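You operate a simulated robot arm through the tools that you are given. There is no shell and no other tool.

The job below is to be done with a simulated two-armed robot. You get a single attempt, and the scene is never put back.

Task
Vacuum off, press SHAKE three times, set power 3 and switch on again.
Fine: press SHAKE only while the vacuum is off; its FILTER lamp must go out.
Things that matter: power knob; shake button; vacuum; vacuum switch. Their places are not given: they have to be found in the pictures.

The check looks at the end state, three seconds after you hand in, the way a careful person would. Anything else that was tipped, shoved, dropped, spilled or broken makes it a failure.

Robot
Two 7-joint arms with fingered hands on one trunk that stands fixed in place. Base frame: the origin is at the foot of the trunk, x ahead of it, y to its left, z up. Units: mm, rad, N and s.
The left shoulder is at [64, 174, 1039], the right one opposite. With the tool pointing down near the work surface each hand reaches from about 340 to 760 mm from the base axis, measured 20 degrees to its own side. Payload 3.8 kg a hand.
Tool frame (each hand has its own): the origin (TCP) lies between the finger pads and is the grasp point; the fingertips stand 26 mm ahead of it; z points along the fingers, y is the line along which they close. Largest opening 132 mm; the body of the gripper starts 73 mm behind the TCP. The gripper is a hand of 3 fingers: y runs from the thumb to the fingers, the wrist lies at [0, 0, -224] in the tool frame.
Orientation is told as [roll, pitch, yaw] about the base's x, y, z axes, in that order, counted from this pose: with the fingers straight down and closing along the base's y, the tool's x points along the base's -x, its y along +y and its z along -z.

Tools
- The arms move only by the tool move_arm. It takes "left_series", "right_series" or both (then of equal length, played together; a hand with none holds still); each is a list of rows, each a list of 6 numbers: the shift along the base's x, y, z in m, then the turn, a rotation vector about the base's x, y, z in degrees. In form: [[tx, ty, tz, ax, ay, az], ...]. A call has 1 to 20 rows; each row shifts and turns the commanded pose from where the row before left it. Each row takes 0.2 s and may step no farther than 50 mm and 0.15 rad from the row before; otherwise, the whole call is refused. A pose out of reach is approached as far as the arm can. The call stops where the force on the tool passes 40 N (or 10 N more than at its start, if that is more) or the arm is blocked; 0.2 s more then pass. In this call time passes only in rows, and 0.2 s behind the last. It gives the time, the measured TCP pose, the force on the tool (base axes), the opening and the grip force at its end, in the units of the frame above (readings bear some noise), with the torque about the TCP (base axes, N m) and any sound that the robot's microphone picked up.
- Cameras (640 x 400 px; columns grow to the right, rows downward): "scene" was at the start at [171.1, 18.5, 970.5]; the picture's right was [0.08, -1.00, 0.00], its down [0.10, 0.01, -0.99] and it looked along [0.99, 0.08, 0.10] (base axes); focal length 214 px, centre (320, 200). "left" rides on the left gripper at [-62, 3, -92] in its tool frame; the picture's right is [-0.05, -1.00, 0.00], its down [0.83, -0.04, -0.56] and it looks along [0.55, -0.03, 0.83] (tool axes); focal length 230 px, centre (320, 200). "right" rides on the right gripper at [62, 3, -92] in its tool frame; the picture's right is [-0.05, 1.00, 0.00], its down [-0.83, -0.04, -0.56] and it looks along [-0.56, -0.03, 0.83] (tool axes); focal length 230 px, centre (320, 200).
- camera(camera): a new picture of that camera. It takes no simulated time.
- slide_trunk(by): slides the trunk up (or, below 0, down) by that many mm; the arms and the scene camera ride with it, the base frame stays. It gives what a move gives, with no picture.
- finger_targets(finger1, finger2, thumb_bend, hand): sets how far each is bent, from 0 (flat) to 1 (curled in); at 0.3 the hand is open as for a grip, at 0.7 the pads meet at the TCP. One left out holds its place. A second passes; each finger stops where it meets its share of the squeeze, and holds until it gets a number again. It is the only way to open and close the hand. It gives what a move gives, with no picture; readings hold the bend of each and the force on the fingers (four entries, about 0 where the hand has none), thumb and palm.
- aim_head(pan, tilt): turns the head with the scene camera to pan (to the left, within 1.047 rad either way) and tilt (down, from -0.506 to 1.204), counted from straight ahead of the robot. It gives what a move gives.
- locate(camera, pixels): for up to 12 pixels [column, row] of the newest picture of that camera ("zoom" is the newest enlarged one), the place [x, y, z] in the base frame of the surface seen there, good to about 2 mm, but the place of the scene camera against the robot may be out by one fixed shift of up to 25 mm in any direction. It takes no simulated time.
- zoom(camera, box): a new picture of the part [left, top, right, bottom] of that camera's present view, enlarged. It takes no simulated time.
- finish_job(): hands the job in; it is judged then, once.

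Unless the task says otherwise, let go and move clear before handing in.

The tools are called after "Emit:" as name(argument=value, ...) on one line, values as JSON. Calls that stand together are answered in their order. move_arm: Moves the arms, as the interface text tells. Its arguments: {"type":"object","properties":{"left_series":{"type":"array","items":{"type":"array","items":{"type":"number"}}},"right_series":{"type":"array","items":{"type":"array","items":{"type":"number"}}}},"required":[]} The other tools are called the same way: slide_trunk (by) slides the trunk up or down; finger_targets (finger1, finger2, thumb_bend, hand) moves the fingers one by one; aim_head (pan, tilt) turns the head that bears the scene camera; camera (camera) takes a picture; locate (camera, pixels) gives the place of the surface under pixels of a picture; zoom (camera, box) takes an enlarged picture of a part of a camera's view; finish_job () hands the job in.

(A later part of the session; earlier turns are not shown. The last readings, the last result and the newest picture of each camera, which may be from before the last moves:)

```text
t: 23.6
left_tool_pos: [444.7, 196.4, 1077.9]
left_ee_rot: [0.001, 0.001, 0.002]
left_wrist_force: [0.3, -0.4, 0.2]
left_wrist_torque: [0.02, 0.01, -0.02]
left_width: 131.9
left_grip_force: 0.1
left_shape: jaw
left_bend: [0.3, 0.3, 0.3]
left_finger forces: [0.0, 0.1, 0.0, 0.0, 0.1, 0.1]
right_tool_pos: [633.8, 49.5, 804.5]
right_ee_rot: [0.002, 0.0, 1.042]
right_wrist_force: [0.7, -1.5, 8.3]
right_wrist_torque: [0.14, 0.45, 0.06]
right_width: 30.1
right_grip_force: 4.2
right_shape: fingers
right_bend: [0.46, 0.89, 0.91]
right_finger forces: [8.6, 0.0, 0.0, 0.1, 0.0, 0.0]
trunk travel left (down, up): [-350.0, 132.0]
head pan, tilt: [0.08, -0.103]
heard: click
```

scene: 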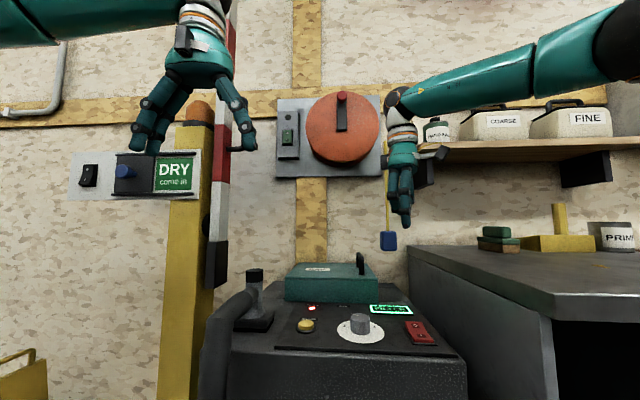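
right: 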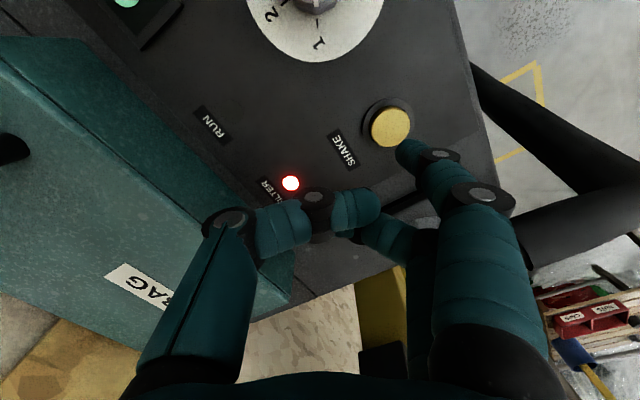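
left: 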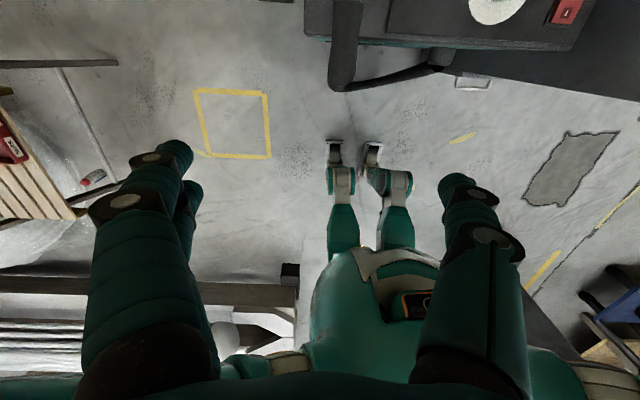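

The third click was heard. I'll lift well clear and look at the FILTER lamp.

Emit:
move_arm(right_series=[[0, 0, 0.015, 0, 0, 0], [0, 0, 0.03, 0, 0, 0], [0, 0, 0.04, 0, 0, 0], [0, -0.03, 0.03, 0, 0, 0], [0, -0.04, 0.02, 0, 0, 0]])

Emit:
zoom(camera="scene", box=[260, 250, 440, 360])

Emit:
camera(camera="right")

```text
t: 24.8
left_tool_pos: [445.4, 196.5, 1076.2]
left_ee_rot: [0.0, 0.001, -0.001]
left_wrist_force: [0.4, -0.1, 0.1]
left_wrist_torque: [-0.02, -0.03, 0.02]
left_width: 131.9
left_grip_force: 0.1
left_shape: jaw
left_bend: [0.3, 0.3, 0.3]
left_finger forces: [0.0, 0.0, 0.0, 0.0, 0.0, 0.0]
right_tool_pos: [633.2, -21.3, 937.7]
right_ee_rot: [0.002, 0.004, 1.047]
right_wrist_force: [-0.3, -0.3, 0.7]
right_wrist_torque: [0.01, 0.03, 0.0]
right_width: 30.3
right_grip_force: 0.1
right_shape: fingers
right_bend: [0.45, 0.89, 0.91]
right_finger forces: [0.1, 0.0, 0.0, 0.1, 0.1, 0.0]
trunk travel left (down, up): [-350.0, 132.0]
head pan, tilt: [0.08, -0.103]
```

```text
3.56 times, centred on (350, 305) of scene
```

zoom: 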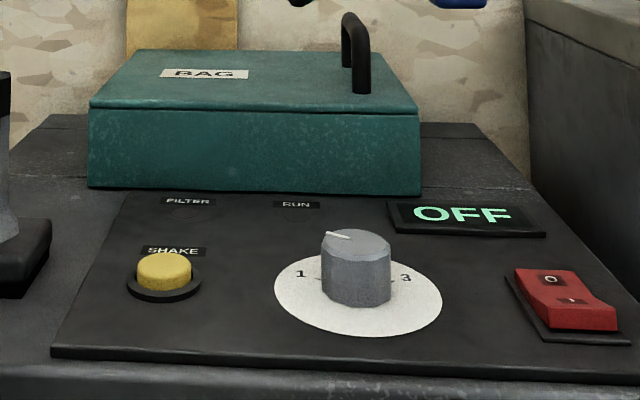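

```text
taken
```

right: 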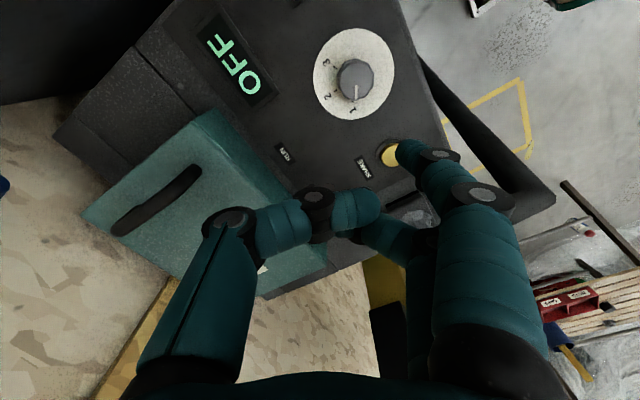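

The FILTER lamp is out and the display still says OFF. Next I'll measure the knob, its pointer and the marks 1/2/3 in the right picture (~355,80).

Emit:
zoom(camera="right", box=[305, 25, 405, 125])

Emit:
locate(camera="zoom", pixels=[[320, 210], [320, 235], [325, 275], [295, 320], [160, 270], [130, 140], [150, 290], [315, 345], [260, 200], [370, 200], [320, 160], [330, 270]])

```text
4.00 times, centred on (355, 75) of right
```

zoom: 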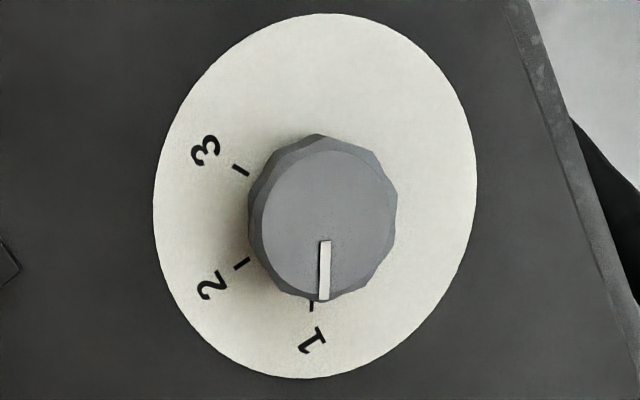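

```text
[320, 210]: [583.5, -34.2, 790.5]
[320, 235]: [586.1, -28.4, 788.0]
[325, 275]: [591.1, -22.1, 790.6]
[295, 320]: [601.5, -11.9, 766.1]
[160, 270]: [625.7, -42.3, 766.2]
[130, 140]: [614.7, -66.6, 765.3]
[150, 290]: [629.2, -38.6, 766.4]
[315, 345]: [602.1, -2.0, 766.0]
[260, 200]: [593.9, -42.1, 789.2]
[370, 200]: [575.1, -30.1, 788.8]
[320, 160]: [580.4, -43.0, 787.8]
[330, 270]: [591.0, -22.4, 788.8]
```

Emit:
locate(camera="zoom", pixels=[[312, 306], [242, 263], [240, 169], [324, 295], [324, 244], [330, 14], [310, 377], [154, 205], [477, 190], [262, 215], [394, 210], [320, 140]])

```text
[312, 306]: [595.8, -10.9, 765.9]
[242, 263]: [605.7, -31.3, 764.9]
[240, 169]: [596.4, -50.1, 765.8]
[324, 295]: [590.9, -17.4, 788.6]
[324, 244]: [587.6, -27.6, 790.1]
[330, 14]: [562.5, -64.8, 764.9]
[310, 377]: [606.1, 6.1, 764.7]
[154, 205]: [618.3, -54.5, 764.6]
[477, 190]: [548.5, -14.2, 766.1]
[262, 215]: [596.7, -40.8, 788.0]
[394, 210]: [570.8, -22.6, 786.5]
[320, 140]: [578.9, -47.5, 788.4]
```

Knob centre is about (584,-32), radius ~17, top z≈789, with 1/2/3 at +60°/0°/-60° from straight ahead; the pointer is at 1, so it needs about -120° (clockwise from above). I'll move over the knob high up and open the hand to a moderate grip to inspect it.

Emit:
move_arm(right_series=[[-0.025, -0.005, 0, 0, 0, 0], [-0.024, -0.006, 0, 0, 0, 0]])

Emit:
finger_targets(hand="right", finger1=0.45, finger2=0.45, thumb_bend=0.45)

Emit:
camera(camera="right")

Emit:
camera(camera="scene")

```text
t: 25.4
left_tool_pos: [443.7, 197.5, 1077.7]
left_ee_rot: [-0.001, 0.001, 0.0]
left_wrist_force: [0.5, 0.2, -0.3]
left_wrist_torque: [0.01, 0.01, -0.01]
left_width: 131.9
left_grip_force: 0.1
left_shape: jaw
left_bend: [0.3, 0.3, 0.3]
left_finger forces: [0.0, 0.0, 0.0, 0.0, 0.1, 0.1]
right_tool_pos: [583.4, -32.8, 937.7]
right_ee_rot: [0.001, 0.004, 1.044]
right_wrist_force: [-0.5, 0.2, 0.3]
right_wrist_torque: [0.0, 0.0, 0.0]
right_width: 30.4
right_grip_force: 0.1
right_shape: fingers
right_bend: [0.45, 0.89, 0.91]
right_finger forces: [0.0, 0.0, 0.0, 0.1, 0.1, 0.0]
trunk travel left (down, up): [-350.0, 132.0]
head pan, tilt: [0.08, -0.103]
```

```text
t: 26.4
left_tool_pos: [444.7, 197.3, 1077.0]
left_ee_rot: [0.0, 0.002, 0.0]
left_wrist_force: [0.5, -0.2, -0.2]
left_wrist_torque: [-0.03, -0.01, 0.03]
left_width: 131.8
left_grip_force: 0.1
left_shape: jaw
left_bend: [0.3, 0.3, 0.3]
left_finger forces: [0.0, 0.1, 0.0, 0.1, 0.0, 0.0]
right_tool_pos: [584.1, -32.4, 937.4]
right_ee_rot: [0.002, 0.003, 1.045]
right_wrist_force: [0.3, 0.1, 0.1]
right_wrist_torque: [0.01, 0.01, 0.0]
right_width: 84.8
right_grip_force: 0.1
right_shape: fingers
right_bend: [0.45, 0.45, 0.45]
right_finger forces: [0.1, 0.1, 0.0, 0.0, 0.1, 0.1]
trunk travel left (down, up): [-350.0, 132.0]
head pan, tilt: [0.08, -0.103]
```

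```text
taken
```

right: 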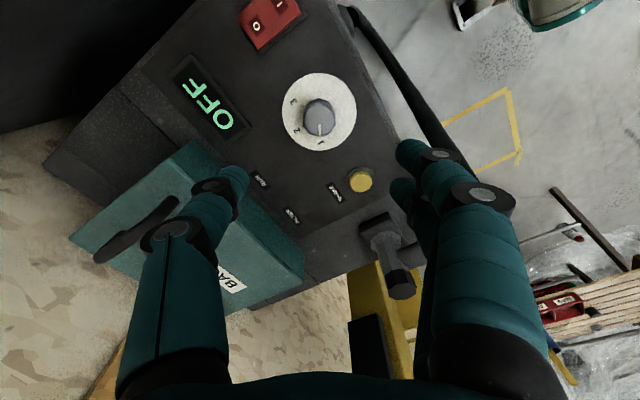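

```text
taken
```

scene: 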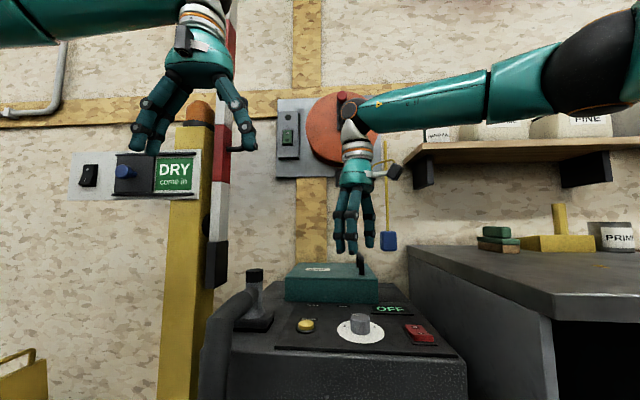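

The hand is open (width 85 mm) and centred over the knob. I'll check that the wrist can cover +90° to -35° at this position before gripping, so one turn suffices.

Emit:
move_arm(right_series=[[0, 0, -0.02, 0, 0, 8], [0, 0, -0.02, 0, 0, 8], [0, 0, -0.02, 0, 0, 8], [0, 0, -0.01, 0, 0, 8]])

Emit:
move_arm(right_series=[[0, 0, 0, 0, 0, -8.4], [0, 0, 0, 0, 0, -8.4], [0, 0, 0, 0, 0, -8.4], [0, 0, 0, 0, 0, -8.4], [0, 0, 0, 0, 0, -8.4], [0, 0, 0, 0, 0, -8.4], [0, 0, 0, 0, 0, -8.4], [0, 0, 0, 0, 0, -8.4], [0, 0, 0, 0, 0, -8.4], [0, 0, 0, 0, 0, -8.4], [0, 0, 0, 0, 0, -8.4], [0, 0, 0, 0, 0, -8.4], [0, 0, 0, 0, 0, -8.4], [0, 0, 0, 0, 0, -8.4], [0, 0, 0, 0, 0, -8.4], [0, 0, 0, 0, 0, -8.4]])

Emit:
camera(camera="scene")

Emit:
camera(camera="right")

```text
t: 27.4
left_tool_pos: [446.5, 196.7, 1077.1]
left_ee_rot: [0.0, 0.0, -0.002]
left_wrist_force: [0.1, 0.4, -0.3]
left_wrist_torque: [0.04, 0.01, 0.03]
left_width: 131.9
left_grip_force: 0.1
left_shape: jaw
left_bend: [0.3, 0.3, 0.3]
left_finger forces: [0.0, 0.1, 0.0, 0.0, 0.1, 0.0]
right_tool_pos: [583.8, -32.8, 866.6]
right_ee_rot: [0.0, 0.002, 1.605]
right_wrist_force: [0.7, -0.2, -0.2]
right_wrist_torque: [-0.02, -0.01, 0.01]
right_width: 84.6
right_grip_force: 0.0
right_shape: fingers
right_bend: [0.45, 0.45, 0.45]
right_finger forces: [0.1, 0.1, 0.0, 0.0, 0.0, 0.0]
trunk travel left (down, up): [-350.0, 132.0]
head pan, tilt: [0.08, -0.103]
```

```text
t: 30.8
left_tool_pos: [445.6, 197.7, 1077.0]
left_ee_rot: [-0.001, 0.001, 0.0]
left_wrist_force: [0.2, -0.4, -0.3]
left_wrist_torque: [-0.02, -0.01, -0.02]
left_width: 132.1
left_grip_force: 0.0
left_shape: jaw
left_bend: [0.3, 0.3, 0.3]
left_finger forces: [0.1, 0.0, 0.1, 0.0, 0.1, 0.0]
right_tool_pos: [630.2, -29.5, 855.9]
right_ee_rot: [-0.003, 0.007, -0.743]
right_wrist_force: [-0.1, 0.5, 0.3]
right_wrist_torque: [0.02, -0.02, 0.01]
right_width: 84.2
right_grip_force: 0.0
right_shape: fingers
right_bend: [0.45, 0.45, 0.45]
right_finger forces: [0.0, 0.0, 0.1, 0.1, 0.0, 0.0]
right hand out of reach, approached as far as the arm can: row 15, 16
trunk travel left (down, up): [-350.0, 132.0]
head pan, tilt: [0.08, -0.103]
```

```text
taken
```

scene: 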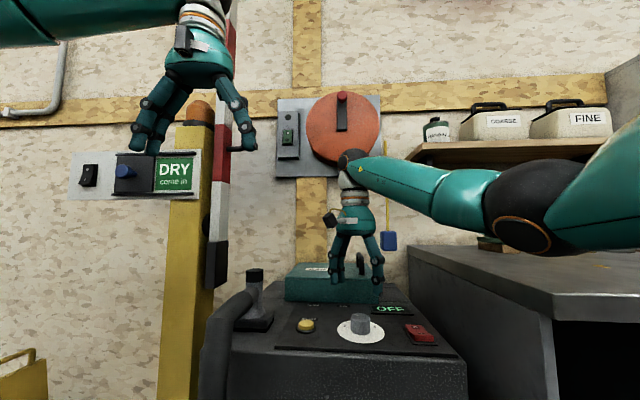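

```text
taken
```

right: 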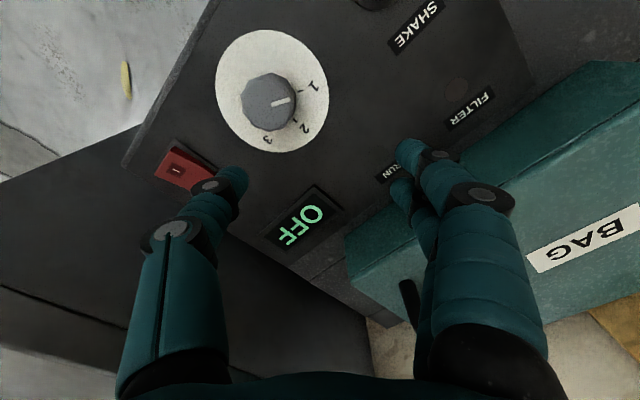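

The wrist allows +92° down to about -26° here (rows 15–16 out of reach moved the hand to x 630), so I'll stay within +20..+90 and regrip. First I'll check the elbow's clearance to the bench in the current picture (~(510,230)).

Emit:
locate(camera="scene", pixels=[[525, 250], [505, 245], [540, 230], [430, 205], [600, 230], [620, 200], [352, 160]])

Emit:
move_arm(right_series=[[-0.01, 0, 0.01, 0, 0, 8.4], [-0.01, 0, 0.01, 0, 0, 8.4], [-0.01, 0, 0.01, 0, 0, 8.4], [-0.01, 0, 0.01, 0, 0, 8.4], [-0.006, -0.0025, 0.01, 0, 0, 8.4], [0, 0, 0, 0, 0, 8.4], [0, 0, 0, 0, 0, 8.4], [0, 0, 0, 0, 0, 8.4], [0, 0, 0, 0, 0, 8.4], [0, 0, 0, 0, 0, 8.4], [0, 0, 0, 0, 0, 8.4], [0, 0, 0, 0, 0, 8.4], [0, 0, 0, 0, 0, 8.4], [0, 0, 0, 0, 0, 8.4], [0, 0, 0, 0, 0, 8.4]])

Emit:
camera(camera="scene")

Emit:
camera(camera="right")

```text
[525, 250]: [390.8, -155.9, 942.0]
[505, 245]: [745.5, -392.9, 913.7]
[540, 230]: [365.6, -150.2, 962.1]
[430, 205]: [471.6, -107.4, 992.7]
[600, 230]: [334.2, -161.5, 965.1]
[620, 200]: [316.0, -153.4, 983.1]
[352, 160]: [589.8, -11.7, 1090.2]
```

```text
t: 34.0
left_tool_pos: [444.6, 198.2, 1076.7]
left_ee_rot: [-0.002, -0.001, -0.001]
left_wrist_force: [0.3, 0.3, 0.4]
left_wrist_torque: [-0.02, 0.0, 0.0]
left_width: 131.6
left_grip_force: 0.0
left_shape: jaw
left_bend: [0.3, 0.3, 0.3]
left_finger forces: [0.0, 0.1, 0.1, 0.0, 0.0, 0.0]
right_tool_pos: [584.1, -31.6, 907.7]
right_ee_rot: [0.002, 0.005, 1.459]
right_wrist_force: [-0.1, -0.6, 0.5]
right_wrist_torque: [0.02, 0.02, 0.01]
right_width: 84.5
right_grip_force: 0.1
right_shape: fingers
right_bend: [0.45, 0.45, 0.45]
right_finger forces: [0.0, 0.0, 0.0, 0.1, 0.0, 0.0]
trunk travel left (down, up): [-350.0, 132.0]
head pan, tilt: [0.08, -0.103]
```

```text
taken
```

scene: 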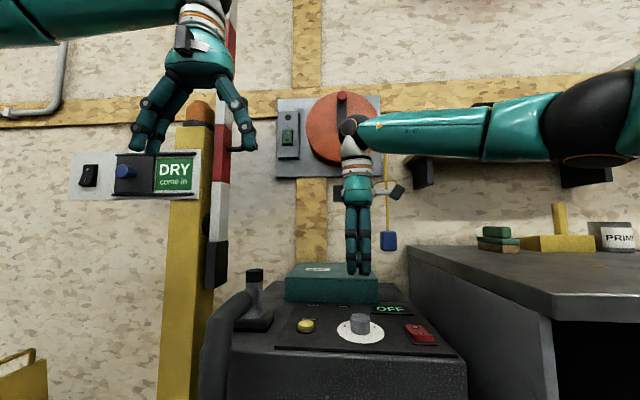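

```text
taken
```

right: 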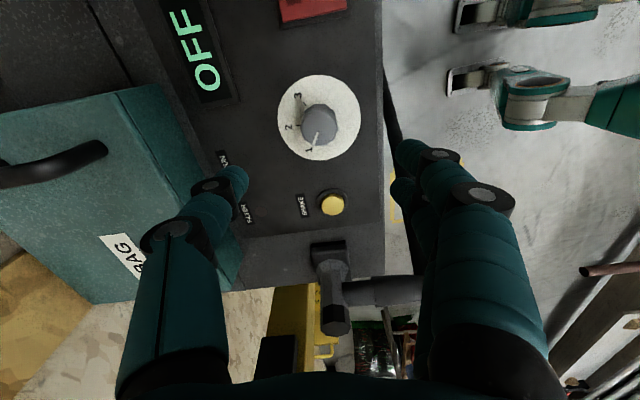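

The elbow sits clear of the bench (≈390,-155,930). The hand is back over the knob at yaw 84°; I'll lower it around the knob, stopping just above it to check centring.

Emit:
move_arm(right_series=[[0, 0, -0.03, 0, 0, 0], [0, 0, -0.03, 0, 0, 0], [0, 0, -0.02, 0, 0, 0], [0, 0, 0, 0, 0, 0]])

Emit:
camera(camera="right")

Emit:
zoom(camera="scene", box=[280, 220, 440, 360])

```text
t: 35.0
left_tool_pos: [445.1, 196.9, 1077.7]
left_ee_rot: [0.0, -0.001, 0.0]
left_wrist_force: [0.4, 0.1, 0.0]
left_wrist_torque: [-0.01, -0.02, 0.02]
left_width: 131.8
left_grip_force: 0.1
left_shape: jaw
left_bend: [0.3, 0.3, 0.3]
left_finger forces: [0.0, 0.1, 0.2, 0.0, 0.1, 0.0]
right_tool_pos: [583.5, -30.8, 825.0]
right_ee_rot: [-0.001, 0.003, 1.458]
right_wrist_force: [0.3, 0.1, -0.2]
right_wrist_torque: [-0.01, 0.0, 0.03]
right_width: 84.5
right_grip_force: 0.0
right_shape: fingers
right_bend: [0.45, 0.45, 0.45]
right_finger forces: [0.0, 0.0, 0.1, 0.1, 0.0, 0.0]
trunk travel left (down, up): [-350.0, 132.0]
head pan, tilt: [0.08, -0.103]
```

```text
taken
```

right: 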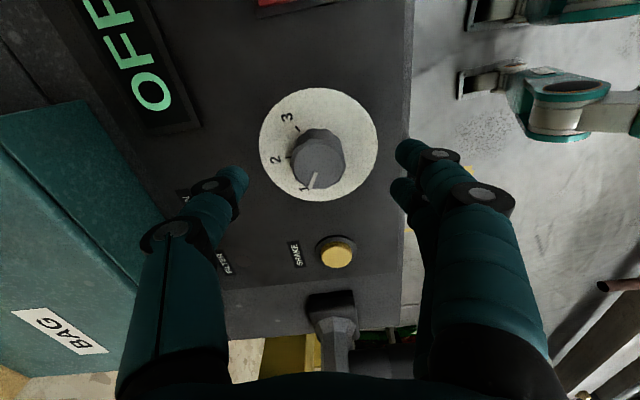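

```text
2.86 times, centred on (360, 290) of scene
```

zoom: 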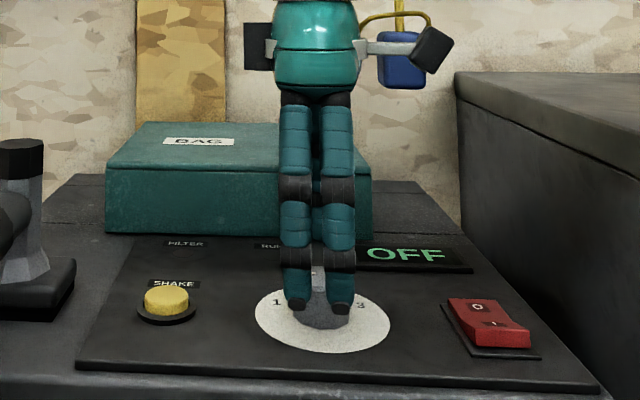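

The knob shows between fingers and thumb at ~(318,155). I'll zoom to verify its centre before the last drop.

Emit:
zoom(camera="right", box=[250, 80, 390, 215])

Emit:
locate(camera="right", pixels=[[318, 155], [300, 155], [340, 155], [318, 135], [318, 172], [264, 145], [377, 145], [320, 90], [318, 201], [330, 140], [305, 168]])

```text
2.96 times, centred on (320, 148) of right
```

zoom: 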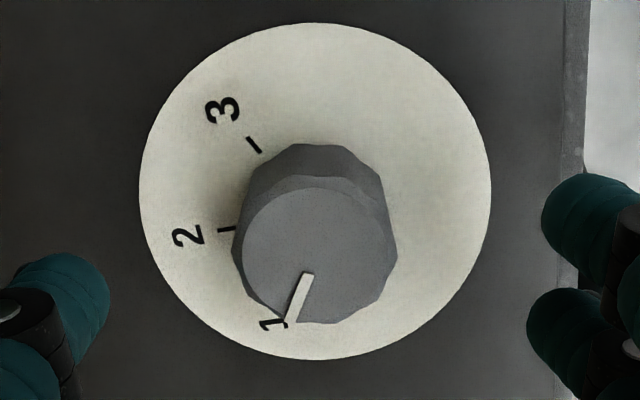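

```text
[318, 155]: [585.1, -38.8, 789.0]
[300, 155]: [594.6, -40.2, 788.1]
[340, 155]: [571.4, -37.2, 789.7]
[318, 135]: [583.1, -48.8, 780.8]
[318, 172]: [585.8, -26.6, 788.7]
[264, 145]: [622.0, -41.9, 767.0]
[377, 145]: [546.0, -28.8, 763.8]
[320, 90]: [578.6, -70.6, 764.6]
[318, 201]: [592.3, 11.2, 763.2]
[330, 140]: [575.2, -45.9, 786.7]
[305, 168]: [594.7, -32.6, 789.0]
```

In the zoom the knob's top face is centred at about (320,165) in the full picture, where the tool axis should be (320,167), so the hand is centred. I'll lower 22 mm and close the fingers.

Emit:
move_arm(right_series=[[0, 0, -0.012, 0, 0, 0], [0, 0, -0.01, 0, 0, 0], [0, 0, 0, 0, 0, 0]])

Emit:
finger_targets(hand="right", finger1=0.58, finger2=0.58, thumb_bend=0.58)

Emit:
camera(camera="right")

Emit:
zoom(camera="scene", box=[300, 250, 420, 360])

```text
t: 35.8
left_tool_pos: [445.5, 197.1, 1076.9]
left_ee_rot: [-0.001, 0.001, 0.0]
left_wrist_force: [-0.4, 0.2, 0.1]
left_wrist_torque: [-0.04, 0.02, 0.0]
left_width: 132.0
left_grip_force: 0.1
left_shape: jaw
left_bend: [0.3, 0.3, 0.3]
left_finger forces: [0.1, 0.1, 0.0, 0.0, 0.1, 0.1]
right_tool_pos: [584.2, -31.5, 803.8]
right_ee_rot: [0.001, 0.004, 1.456]
right_wrist_force: [-0.4, 0.7, 0.2]
right_wrist_torque: [0.04, -0.01, 0.02]
right_width: 84.6
right_grip_force: 0.1
right_shape: fingers
right_bend: [0.45, 0.45, 0.45]
right_finger forces: [0.1, 0.0, 0.0, 0.0, 0.1, 0.0]
trunk travel left (down, up): [-350.0, 132.0]
head pan, tilt: [0.08, -0.103]
```

```text
t: 36.8
left_tool_pos: [444.1, 196.2, 1076.0]
left_ee_rot: [-0.001, 0.001, -0.001]
left_wrist_force: [0.3, 0.0, 0.3]
left_wrist_torque: [0.01, 0.01, 0.03]
left_width: 131.8
left_grip_force: 0.1
left_shape: jaw
left_bend: [0.3, 0.3, 0.3]
left_finger forces: [0.1, 0.0, 0.0, 0.0, 0.0, 0.1]
right_tool_pos: [583.9, -31.3, 804.2]
right_ee_rot: [0.002, 0.004, 1.457]
right_wrist_force: [0.1, 0.2, -0.4]
right_wrist_torque: [-0.02, 0.03, 0.0]
right_width: 45.0
right_grip_force: 0.1
right_shape: fingers
right_bend: [0.57, 0.57, 0.57]
right_finger forces: [0.0, 0.1, 0.0, 0.0, 0.1, 0.0]
trunk travel left (down, up): [-350.0, 132.0]
head pan, tilt: [0.08, -0.103]
```

```text
taken
```

right: 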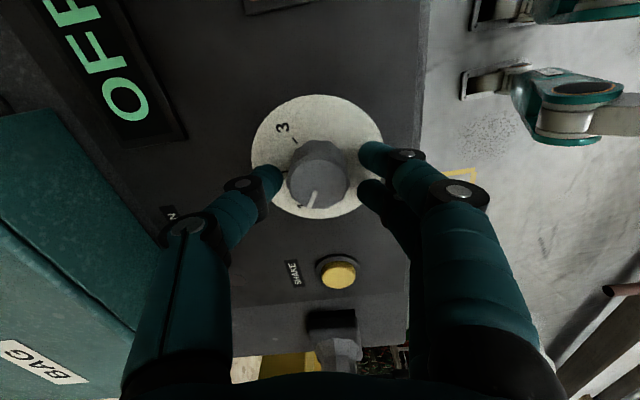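

```text
3.64 times, centred on (360, 305) of scene
```

zoom: 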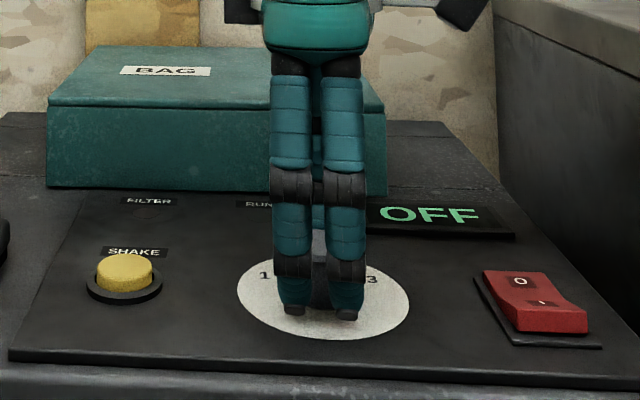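

The fingers frame the knob at 45 mm width with no contact yet. I'll close them onto the knob.

Emit:
finger_targets(hand="right", finger1=0.68, finger2=0.68, thumb_bend=0.68)

Emit:
camera(camera="right")

Emit:
zoom(camera="scene", box=[300, 250, 420, 360])

```text
t: 37.8
left_tool_pos: [446.2, 196.7, 1077.6]
left_ee_rot: [0.0, 0.0, 0.0]
left_wrist_force: [-1.0, 0.0, -0.2]
left_wrist_torque: [-0.02, 0.02, 0.0]
left_width: 132.0
left_grip_force: 0.1
left_shape: jaw
left_bend: [0.3, 0.3, 0.3]
left_finger forces: [0.1, 0.1, 0.0, 0.0, 0.0, 0.0]
right_tool_pos: [583.2, -32.5, 803.5]
right_ee_rot: [0.002, 0.003, 1.454]
right_wrist_force: [2.8, -0.8, -1.4]
right_wrist_torque: [0.0, -0.07, -0.04]
right_width: 29.6
right_grip_force: 8.6
right_shape: fingers
right_bend: [0.63, 0.63, 0.64]
right_finger forces: [3.7, 3.6, 0.0, 0.1, 9.6, 0.0]
trunk travel left (down, up): [-350.0, 132.0]
head pan, tilt: [0.08, -0.103]
```

```text
taken
```

right: 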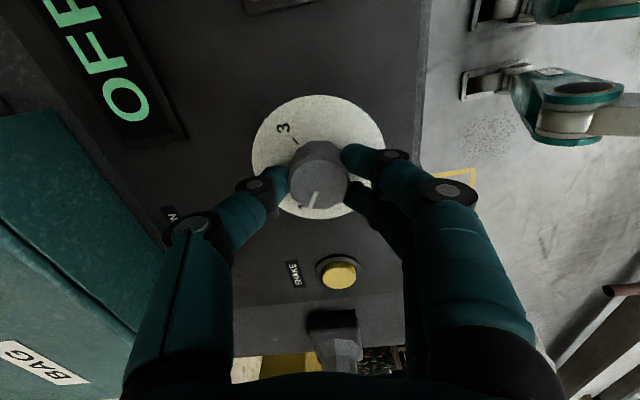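

```text
3.64 times, centred on (360, 305) of scene
```

zoom: 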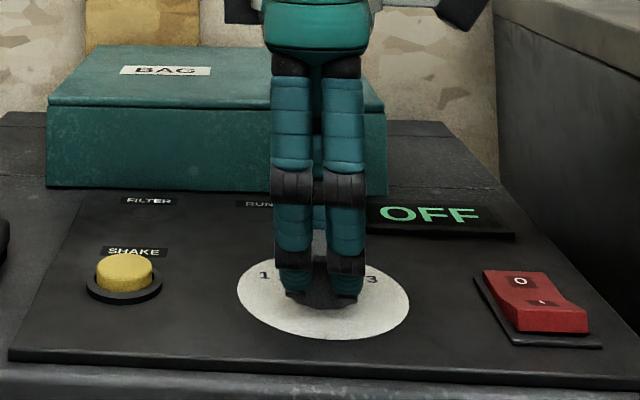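

All three digits hold the knob (grip 8.6 N, bends 0.63–0.64). I'll turn -32° first and check that the pointer follows.

Emit:
move_arm(right_series=[[0, 0, 0, 0, 0, -8], [0, 0, 0, 0, 0, -8], [0, 0, 0, 0, 0, -8], [0, 0, 0, 0, 0, -8]])

Emit:
camera(camera="right")

```text
t: 38.8
left_tool_pos: [446.2, 197.6, 1077.7]
left_ee_rot: [0.001, -0.002, 0.001]
left_wrist_force: [0.5, -0.2, 0.3]
left_wrist_torque: [-0.02, -0.02, 0.0]
left_width: 131.8
left_grip_force: 0.1
left_shape: jaw
left_bend: [0.3, 0.3, 0.3]
left_finger forces: [0.1, 0.0, 0.0, 0.0, 0.1, 0.0]
right_tool_pos: [584.0, -32.7, 804.0]
right_ee_rot: [0.003, 0.001, 0.896]
right_wrist_force: [0.3, 0.0, -2.7]
right_wrist_torque: [-0.02, -0.03, 0.01]
right_width: 29.9
right_grip_force: 8.5
right_shape: fingers
right_bend: [0.63, 0.63, 0.64]
right_finger forces: [3.8, 4.2, 0.0, 0.1, 8.8, 0.1]
trunk travel left (down, up): [-350.0, 132.0]
head pan, tilt: [0.08, -0.103]
```

```text
taken
```

right: 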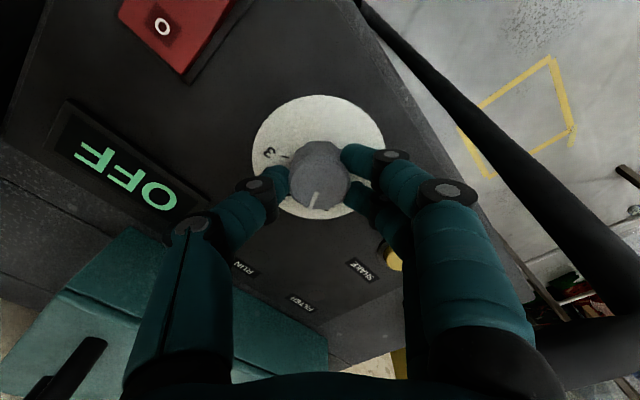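

The pointer (~316,200) kept its place in the hand's view, so the knob turns with the hand. I'll turn another 30° to bring the pointer to 2, staying within the wrist's range.

Emit:
move_arm(right_series=[[0, 0, 0, 0, 0, -7.5], [0, 0, 0, 0, 0, -7.5], [0, 0, 0, 0, 0, -7.5], [0, 0, 0, 0, 0, -7.5]])

Emit:
finger_targets(hand="right", finger1=0.5, finger2=0.5, thumb_bend=0.5)

Emit:
zoom(camera="right", box=[240, 80, 400, 230])

```text
t: 39.8
left_tool_pos: [445.6, 197.4, 1077.3]
left_ee_rot: [0.001, 0.0, -0.001]
left_wrist_force: [0.2, 0.0, 0.2]
left_wrist_torque: [0.0, 0.01, 0.01]
left_width: 132.0
left_grip_force: 0.1
left_shape: jaw
left_bend: [0.3, 0.3, 0.3]
left_finger forces: [0.0, 0.0, 0.0, 0.0, 0.0, 0.0]
right_tool_pos: [584.5, -32.5, 804.7]
right_ee_rot: [-0.001, 0.004, 0.372]
right_wrist_force: [1.0, -0.3, -1.5]
right_wrist_torque: [0.03, 0.0, 0.03]
right_width: 29.3
right_grip_force: 8.9
right_shape: fingers
right_bend: [0.63, 0.63, 0.64]
right_finger forces: [4.4, 4.5, 0.0, 0.1, 8.5, 0.0]
trunk travel left (down, up): [-350.0, 132.0]
head pan, tilt: [0.08, -0.103]
```

```text
t: 40.8
left_tool_pos: [445.1, 196.6, 1077.2]
left_ee_rot: [0.0, 0.0, 0.0]
left_wrist_force: [0.5, -0.6, -0.8]
left_wrist_torque: [-0.04, 0.04, 0.01]
left_width: 131.8
left_grip_force: 0.0
left_shape: jaw
left_bend: [0.3, 0.3, 0.3]
left_finger forces: [0.1, 0.0, 0.0, 0.0, 0.0, 0.1]
right_tool_pos: [584.7, -32.0, 804.4]
right_ee_rot: [0.001, 0.004, 0.374]
right_wrist_force: [0.0, 0.2, -0.5]
right_wrist_torque: [0.0, 0.01, 0.02]
right_width: 67.2
right_grip_force: 0.1
right_shape: fingers
right_bend: [0.5, 0.5, 0.5]
right_finger forces: [0.0, 0.1, 0.1, 0.0, 0.1, 0.0]
trunk travel left (down, up): [-350.0, 132.0]
head pan, tilt: [0.08, -0.103]
```

```text
2.67 times, centred on (320, 155) of right
```

zoom: 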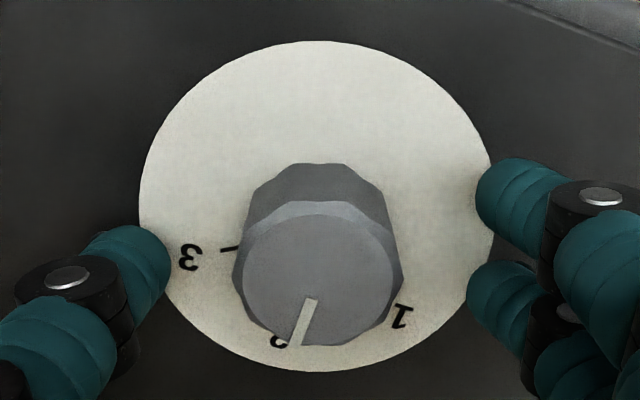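

The pointer now stands at 2 (zoom ~300,330) and the fingers are open. I'll turn the hand back +60° around the knob, then regrip.

Emit:
move_arm(right_series=[[0, 0, 0, 0, 0, 7.5], [0, 0, 0, 0, 0, 7.5], [0, 0, 0, 0, 0, 7.5], [0, 0, 0, 0, 0, 7.5], [0, 0, 0, 0, 0, 7.5], [0, 0, 0, 0, 0, 7.5], [0, 0, 0, 0, 0, 7.5], [0, 0, 0, 0, 0, 7.5]])

Emit:
finger_targets(hand="right", finger1=0.68, finger2=0.68, thumb_bend=0.68)

Emit:
zoom(camera="right", box=[240, 80, 400, 230])

```text
t: 42.6
left_tool_pos: [444.8, 197.2, 1077.8]
left_ee_rot: [0.001, 0.0, 0.001]
left_wrist_force: [0.6, -0.7, -0.4]
left_wrist_torque: [0.01, 0.0, -0.01]
left_width: 131.8
left_grip_force: 0.1
left_shape: jaw
left_bend: [0.3, 0.3, 0.3]
left_finger forces: [0.1, 0.0, 0.0, 0.0, 0.0, 0.0]
right_tool_pos: [584.8, -31.6, 803.2]
right_ee_rot: [0.003, 0.003, 1.424]
right_wrist_force: [-0.9, 0.1, -0.3]
right_wrist_torque: [0.0, 0.01, 0.0]
right_width: 66.9
right_grip_force: 0.1
right_shape: fingers
right_bend: [0.5, 0.5, 0.5]
right_finger forces: [0.0, 0.0, 0.0, 0.0, 0.0, 0.1]
trunk travel left (down, up): [-350.0, 132.0]
head pan, tilt: [0.08, -0.103]
```

```text
t: 43.6
left_tool_pos: [445.6, 196.4, 1076.1]
left_ee_rot: [0.0, 0.0, 0.0]
left_wrist_force: [-0.3, -0.7, -0.1]
left_wrist_torque: [-0.04, -0.02, -0.01]
left_width: 131.9
left_grip_force: 0.0
left_shape: jaw
left_bend: [0.3, 0.3, 0.3]
left_finger forces: [0.1, 0.0, 0.0, 0.1, 0.1, 0.0]
right_tool_pos: [584.7, -31.9, 803.3]
right_ee_rot: [0.003, 0.005, 1.422]
right_wrist_force: [1.0, 0.5, -1.8]
right_wrist_torque: [0.02, -0.04, 0.01]
right_width: 29.5
right_grip_force: 8.4
right_shape: fingers
right_bend: [0.63, 0.63, 0.64]
right_finger forces: [3.5, 3.9, 0.0, 0.0, 9.5, 0.0]
trunk travel left (down, up): [-350.0, 132.0]
head pan, tilt: [0.08, -0.103]
```

```text
2.67 times, centred on (320, 155) of right
```

zoom: 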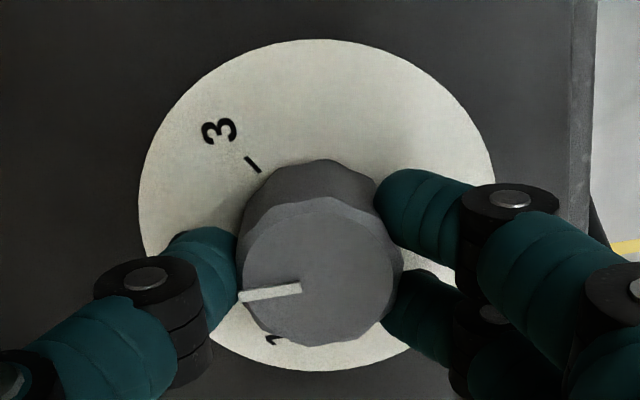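

The knob is gripped again with the pointer still at 2. I'll turn it -59° towards 3.

Emit:
move_arm(right_series=[[0, 0, 0, 0, 0, -7.4], [0, 0, 0, 0, 0, -7.4], [0, 0, 0, 0, 0, -7.4], [0, 0, 0, 0, 0, -7.4], [0, 0, 0, 0, 0, -7.4], [0, 0, 0, 0, 0, -7.4], [0, 0, 0, 0, 0, -7.4], [0, 0, 0, 0, 0, -7.4]])

Emit:
zoom(camera="right", box=[240, 80, 400, 230])

Emit:
zoom(camera="scene", box=[300, 250, 420, 360])

```text
t: 45.4
left_tool_pos: [446.1, 196.8, 1075.3]
left_ee_rot: [-0.001, -0.001, 0.0]
left_wrist_force: [0.3, -0.5, 0.0]
left_wrist_torque: [-0.01, 0.01, 0.01]
left_width: 131.8
left_grip_force: 0.1
left_shape: jaw
left_bend: [0.3, 0.3, 0.3]
left_finger forces: [0.1, 0.0, 0.0, 0.0, 0.1, 0.1]
right_tool_pos: [585.1, -31.6, 804.6]
right_ee_rot: [0.001, 0.003, 0.384]
right_wrist_force: [3.9, 1.1, -0.8]
right_wrist_torque: [-0.01, -0.06, 0.02]
right_width: 29.1
right_grip_force: 8.6
right_shape: fingers
right_bend: [0.63, 0.63, 0.64]
right_finger forces: [3.3, 4.5, 0.1, 0.1, 9.1, 0.0]
trunk travel left (down, up): [-350.0, 132.0]
head pan, tilt: [0.08, -0.103]
```

```text
2.67 times, centred on (320, 155) of right
```

zoom: 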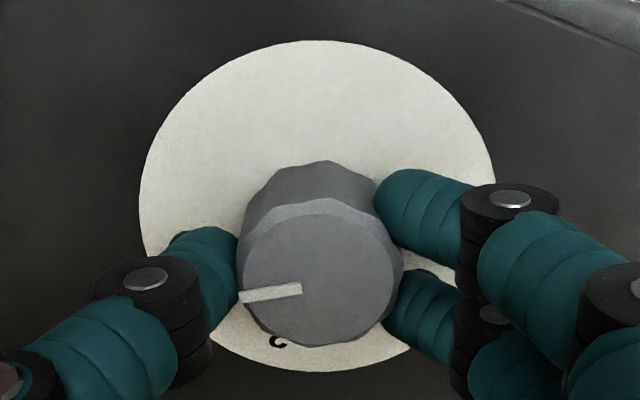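

```text
3.64 times, centred on (360, 305) of scene
```

zoom: 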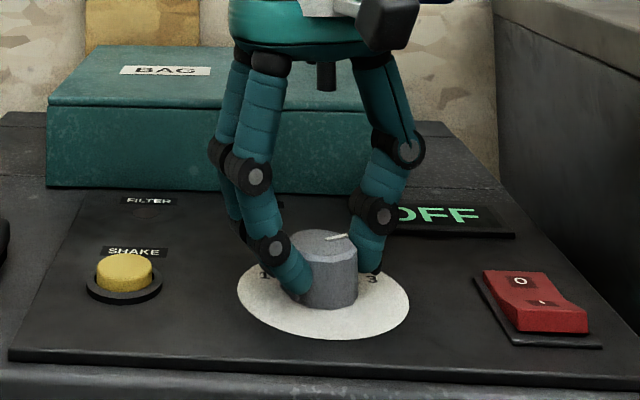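

The pointer turned along towards 3. I'll open the fingers and lift to compare the pointer against the tick.

Emit:
finger_targets(hand="right", finger1=0.48, finger2=0.48, thumb_bend=0.48)

Emit:
zoom(camera="right", box=[240, 80, 400, 230])

Emit:
move_arm(right_series=[[0, 0, 0.02, 0, 0, 0], [0, 0, 0.04, 0, 0, 0], [0, 0, 0.04, 0, 0, 0]])

Emit:
zoom(camera="right", box=[260, 60, 380, 180])

Emit:
zoom(camera="scene", box=[300, 280, 440, 360])

```text
t: 46.4
left_tool_pos: [444.6, 197.1, 1076.8]
left_ee_rot: [0.0, 0.001, 0.001]
left_wrist_force: [1.2, 0.0, -0.9]
left_wrist_torque: [-0.01, 0.0, 0.0]
left_width: 132.0
left_grip_force: 0.1
left_shape: jaw
left_bend: [0.3, 0.3, 0.3]
left_finger forces: [0.0, 0.1, 0.0, 0.1, 0.0, 0.0]
right_tool_pos: [583.5, -31.7, 803.8]
right_ee_rot: [0.002, 0.003, 0.389]
right_wrist_force: [0.5, 0.3, 0.4]
right_wrist_torque: [-0.02, 0.01, -0.03]
right_width: 74.1
right_grip_force: 0.1
right_shape: fingers
right_bend: [0.48, 0.48, 0.48]
right_finger forces: [0.1, 0.0, 0.0, 0.1, 0.1, 0.0]
trunk travel left (down, up): [-350.0, 132.0]
head pan, tilt: [0.08, -0.103]
```

```text
2.67 times, centred on (320, 155) of right
```

zoom: 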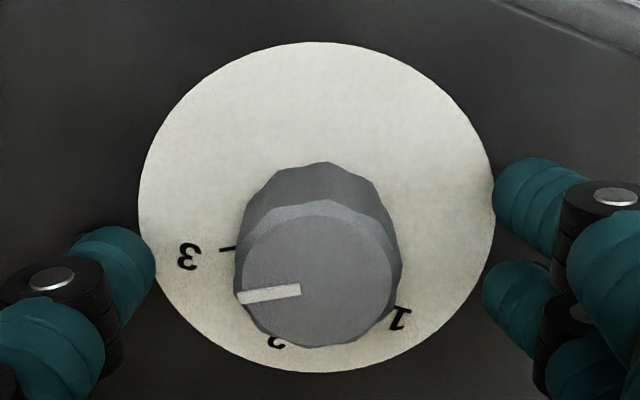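

```text
t: 47.2
left_tool_pos: [444.4, 197.2, 1077.3]
left_ee_rot: [0.0, 0.001, -0.001]
left_wrist_force: [-0.4, -0.3, -0.3]
left_wrist_torque: [0.01, -0.02, 0.0]
left_width: 132.0
left_grip_force: 0.0
left_shape: jaw
left_bend: [0.3, 0.3, 0.3]
left_finger forces: [0.1, 0.0, 0.0, 0.0, 0.0, 0.1]
right_tool_pos: [582.7, -33.1, 905.6]
right_ee_rot: [0.0, 0.005, 0.388]
right_wrist_force: [-0.5, -0.3, 0.3]
right_wrist_torque: [0.01, 0.03, 0.01]
right_width: 73.8
right_grip_force: 0.1
right_shape: fingers
right_bend: [0.48, 0.48, 0.48]
right_finger forces: [0.0, 0.0, 0.1, 0.1, 0.1, 0.0]
trunk travel left (down, up): [-350.0, 132.0]
head pan, tilt: [0.08, -0.103]
```

```text
3.33 times, centred on (320, 120) of right
```

zoom: 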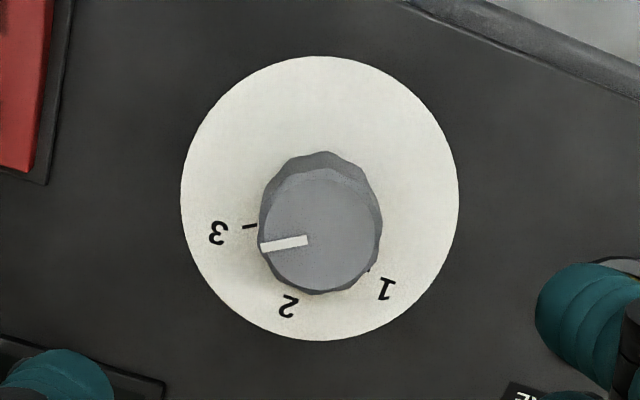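

```text
4.57 times, centred on (370, 320) of scene
```

zoom: 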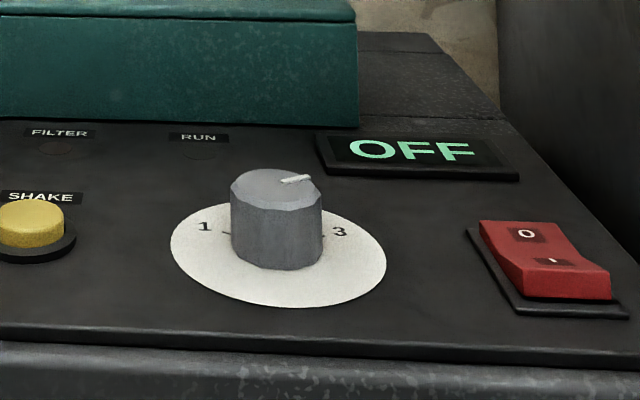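

The pointer (zoom 308,240 → 262,247) is parallel to tick 3 (257,226 → 243,228). I'll double-check with located points.

Emit:
zoom(camera="right", box=[290, 95, 350, 155])

Emit:
locate(camera="right", pixels=[[301.5, 134], [312, 132.5], [293, 128], [310, 151], [330.6, 141], [275, 120], [361, 120], [318, 77], [317, 162]])

```text
6.67 times, centred on (320, 125) of right
```

zoom: 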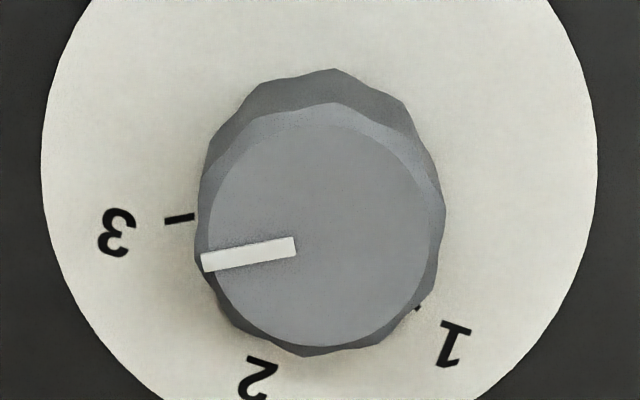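

```text
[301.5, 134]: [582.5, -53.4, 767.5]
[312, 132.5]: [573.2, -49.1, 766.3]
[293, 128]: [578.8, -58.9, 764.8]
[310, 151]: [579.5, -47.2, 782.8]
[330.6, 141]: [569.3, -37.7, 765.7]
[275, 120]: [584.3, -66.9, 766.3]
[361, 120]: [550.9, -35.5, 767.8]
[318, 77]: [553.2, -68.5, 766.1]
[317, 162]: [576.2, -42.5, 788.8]
```

Emit:
locate(camera="zoom", pixels=[[206, 263], [292, 245], [180, 218], [193, 216], [322, 235], [166, 220]])

Emit:
camera(camera="right")

```text
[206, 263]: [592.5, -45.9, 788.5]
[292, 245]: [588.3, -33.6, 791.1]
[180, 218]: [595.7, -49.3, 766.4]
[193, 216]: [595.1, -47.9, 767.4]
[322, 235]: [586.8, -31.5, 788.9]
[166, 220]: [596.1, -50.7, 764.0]
```

```text
taken
```

right: 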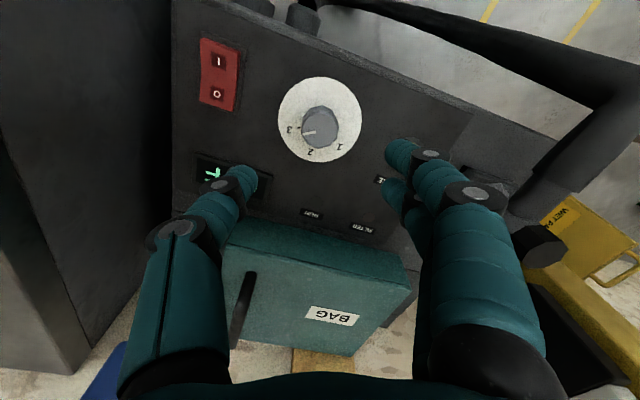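

The pointer lies at about -58.6° from the knob centre against tick 3 at -56°, so power is at 3. Now I'll re-form the pointing finger and move over the I end of the switch, staying high.

Emit:
finger_targets(hand="right", finger1=0.45, finger2=1.0, thumb_bend=1.0)

Emit:
move_arm(right_series=[[0.005, -0.0222, 0, 0, 0, 7.55], [0.005, -0.0222, 0, 0, 0, 7.55], [0.005, -0.0222, 0, 0, 0, 7.55], [0.005, -0.0222, 0, 0, 0, 7.55], [0.005, -0.0222, 0, 0, 0, 7.55], [0, 0, -0.03, 0, 0, 0], [0, 0, -0.028, 0, 0, 0], [0, 0, 0, 0, 0, 0]])

Emit:
camera(camera="right")

Emit:
zoom(camera="scene", box=[340, 240, 480, 360])

```text
t: 48.2
left_tool_pos: [444.2, 196.1, 1077.8]
left_ee_rot: [0.001, -0.001, -0.001]
left_wrist_force: [0.2, 0.0, 0.8]
left_wrist_torque: [0.0, -0.04, 0.0]
left_width: 132.0
left_grip_force: 0.0
left_shape: jaw
left_bend: [0.3, 0.3, 0.3]
left_finger forces: [0.0, 0.1, 0.1, 0.1, 0.1, 0.0]
right_tool_pos: [584.1, -33.6, 903.6]
right_ee_rot: [0.002, 0.003, 0.386]
right_wrist_force: [-0.5, -0.6, -0.1]
right_wrist_torque: [0.0, -0.01, 0.01]
right_width: 29.7
right_grip_force: 0.0
right_shape: fingers
right_bend: [0.45, 0.89, 0.91]
right_finger forces: [0.1, 0.1, 0.0, 0.1, 0.1, 0.0]
trunk travel left (down, up): [-350.0, 132.0]
head pan, tilt: [0.08, -0.103]
```

```text
t: 50.0
left_tool_pos: [445.2, 196.9, 1077.5]
left_ee_rot: [0.0, -0.001, 0.0]
left_wrist_force: [0.6, -0.1, -0.3]
left_wrist_torque: [0.0, 0.01, 0.02]
left_width: 131.9
left_grip_force: 0.1
left_shape: jaw
left_bend: [0.3, 0.3, 0.3]
left_finger forces: [0.0, 0.0, 0.1, 0.0, 0.1, 0.1]
right_tool_pos: [609.4, -143.1, 846.2]
right_ee_rot: [-0.001, 0.003, 1.045]
right_wrist_force: [0.2, -0.2, -1.1]
right_wrist_torque: [-0.01, 0.02, 0.04]
right_width: 30.0
right_grip_force: 0.1
right_shape: fingers
right_bend: [0.45, 0.89, 0.91]
right_finger forces: [0.0, 0.0, 0.0, 0.0, 0.1, 0.1]
trunk travel left (down, up): [-350.0, 132.0]
head pan, tilt: [0.08, -0.103]
```

```text
taken
```

right: 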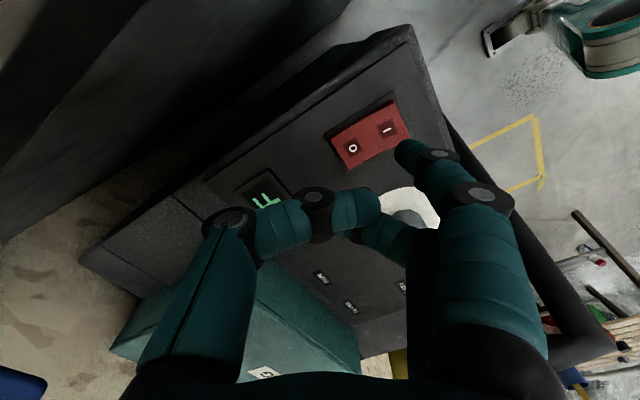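

```text
3.33 times, centred on (410, 300) of scene
```

zoom: 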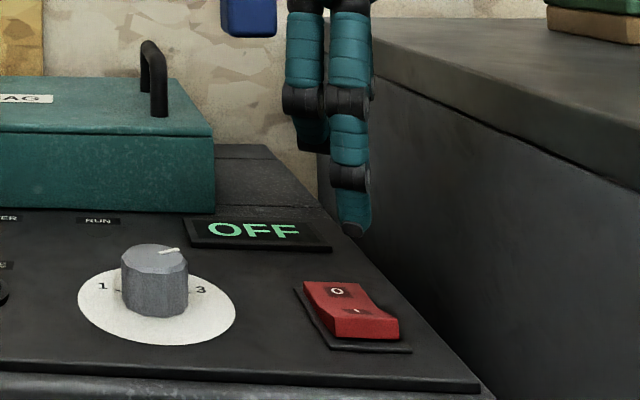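

Emit:
locate(camera="zoom", pixels=[[354, 225], [354, 232], [346, 222], [364, 222], [356, 312], [336, 292], [345, 320], [395, 322]])

Emit:
locate(camera="right", pixels=[[387, 130], [352, 149], [400, 150], [404, 128], [395, 115]])

```text
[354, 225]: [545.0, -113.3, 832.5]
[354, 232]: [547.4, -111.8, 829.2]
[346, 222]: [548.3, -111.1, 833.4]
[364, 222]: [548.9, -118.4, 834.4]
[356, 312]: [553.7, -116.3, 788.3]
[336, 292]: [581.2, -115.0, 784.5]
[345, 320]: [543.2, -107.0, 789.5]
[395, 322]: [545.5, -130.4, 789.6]
```

```text
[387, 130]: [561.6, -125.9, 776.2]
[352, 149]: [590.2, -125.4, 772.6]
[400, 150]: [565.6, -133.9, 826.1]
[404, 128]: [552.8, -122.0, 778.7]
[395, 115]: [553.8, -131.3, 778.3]
```

The fingertip (scene ≈554,-114) is above the I mark (scene ≈553.7,-116.3). I'll lower in short steps to press I.

Emit:
move_arm(right_series=[[-0.002, -0.002, -0.012, 0, 0, 0], [0, 0, -0.012, 0, 0, 0], [0, 0, -0.01, 0, 0, 0], [0, 0, -0.004, 0, 0, 0], [0, 0, -0.003, 0, 0, 0], [0, 0, -0.003, 0, 0, 0], [0, 0, -0.002, 0, 0, 0]])

Emit:
zoom(camera="scene", box=[340, 260, 480, 360])

```text
t: 51.6
left_tool_pos: [443.2, 196.7, 1078.8]
left_ee_rot: [0.0, -0.002, 0.002]
left_wrist_force: [0.4, 0.1, 0.3]
left_wrist_torque: [-0.01, -0.01, -0.02]
left_width: 131.9
left_grip_force: 0.0
left_shape: jaw
left_bend: [0.3, 0.3, 0.3]
left_finger forces: [0.0, 0.1, 0.0, 0.1, 0.1, 0.0]
right_tool_pos: [608.9, -145.0, 805.3]
right_ee_rot: [-0.006, -0.004, 1.047]
right_wrist_force: [0.6, -8.9, 35.1]
right_wrist_torque: [0.5, 1.76, 0.39]
right_width: 30.0
right_grip_force: 17.0
right_shape: fingers
right_bend: [0.5, 0.89, 0.91]
right_finger forces: [35.4, 0.0, 0.0, 0.0, 0.0, 0.0]
trunk travel left (down, up): [-350.0, 132.0]
head pan, tilt: [0.08, -0.103]
```

```text
4.00 times, centred on (410, 310) of scene
```

zoom: 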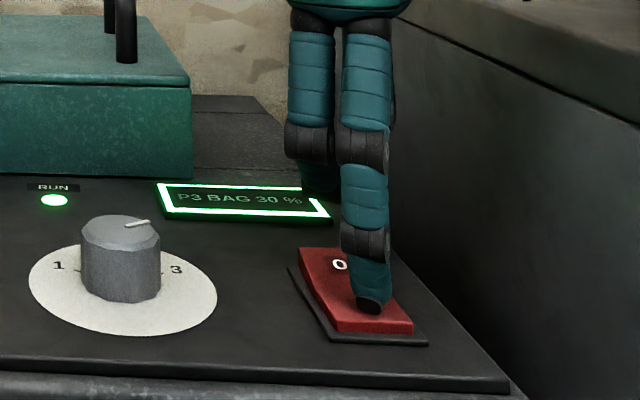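

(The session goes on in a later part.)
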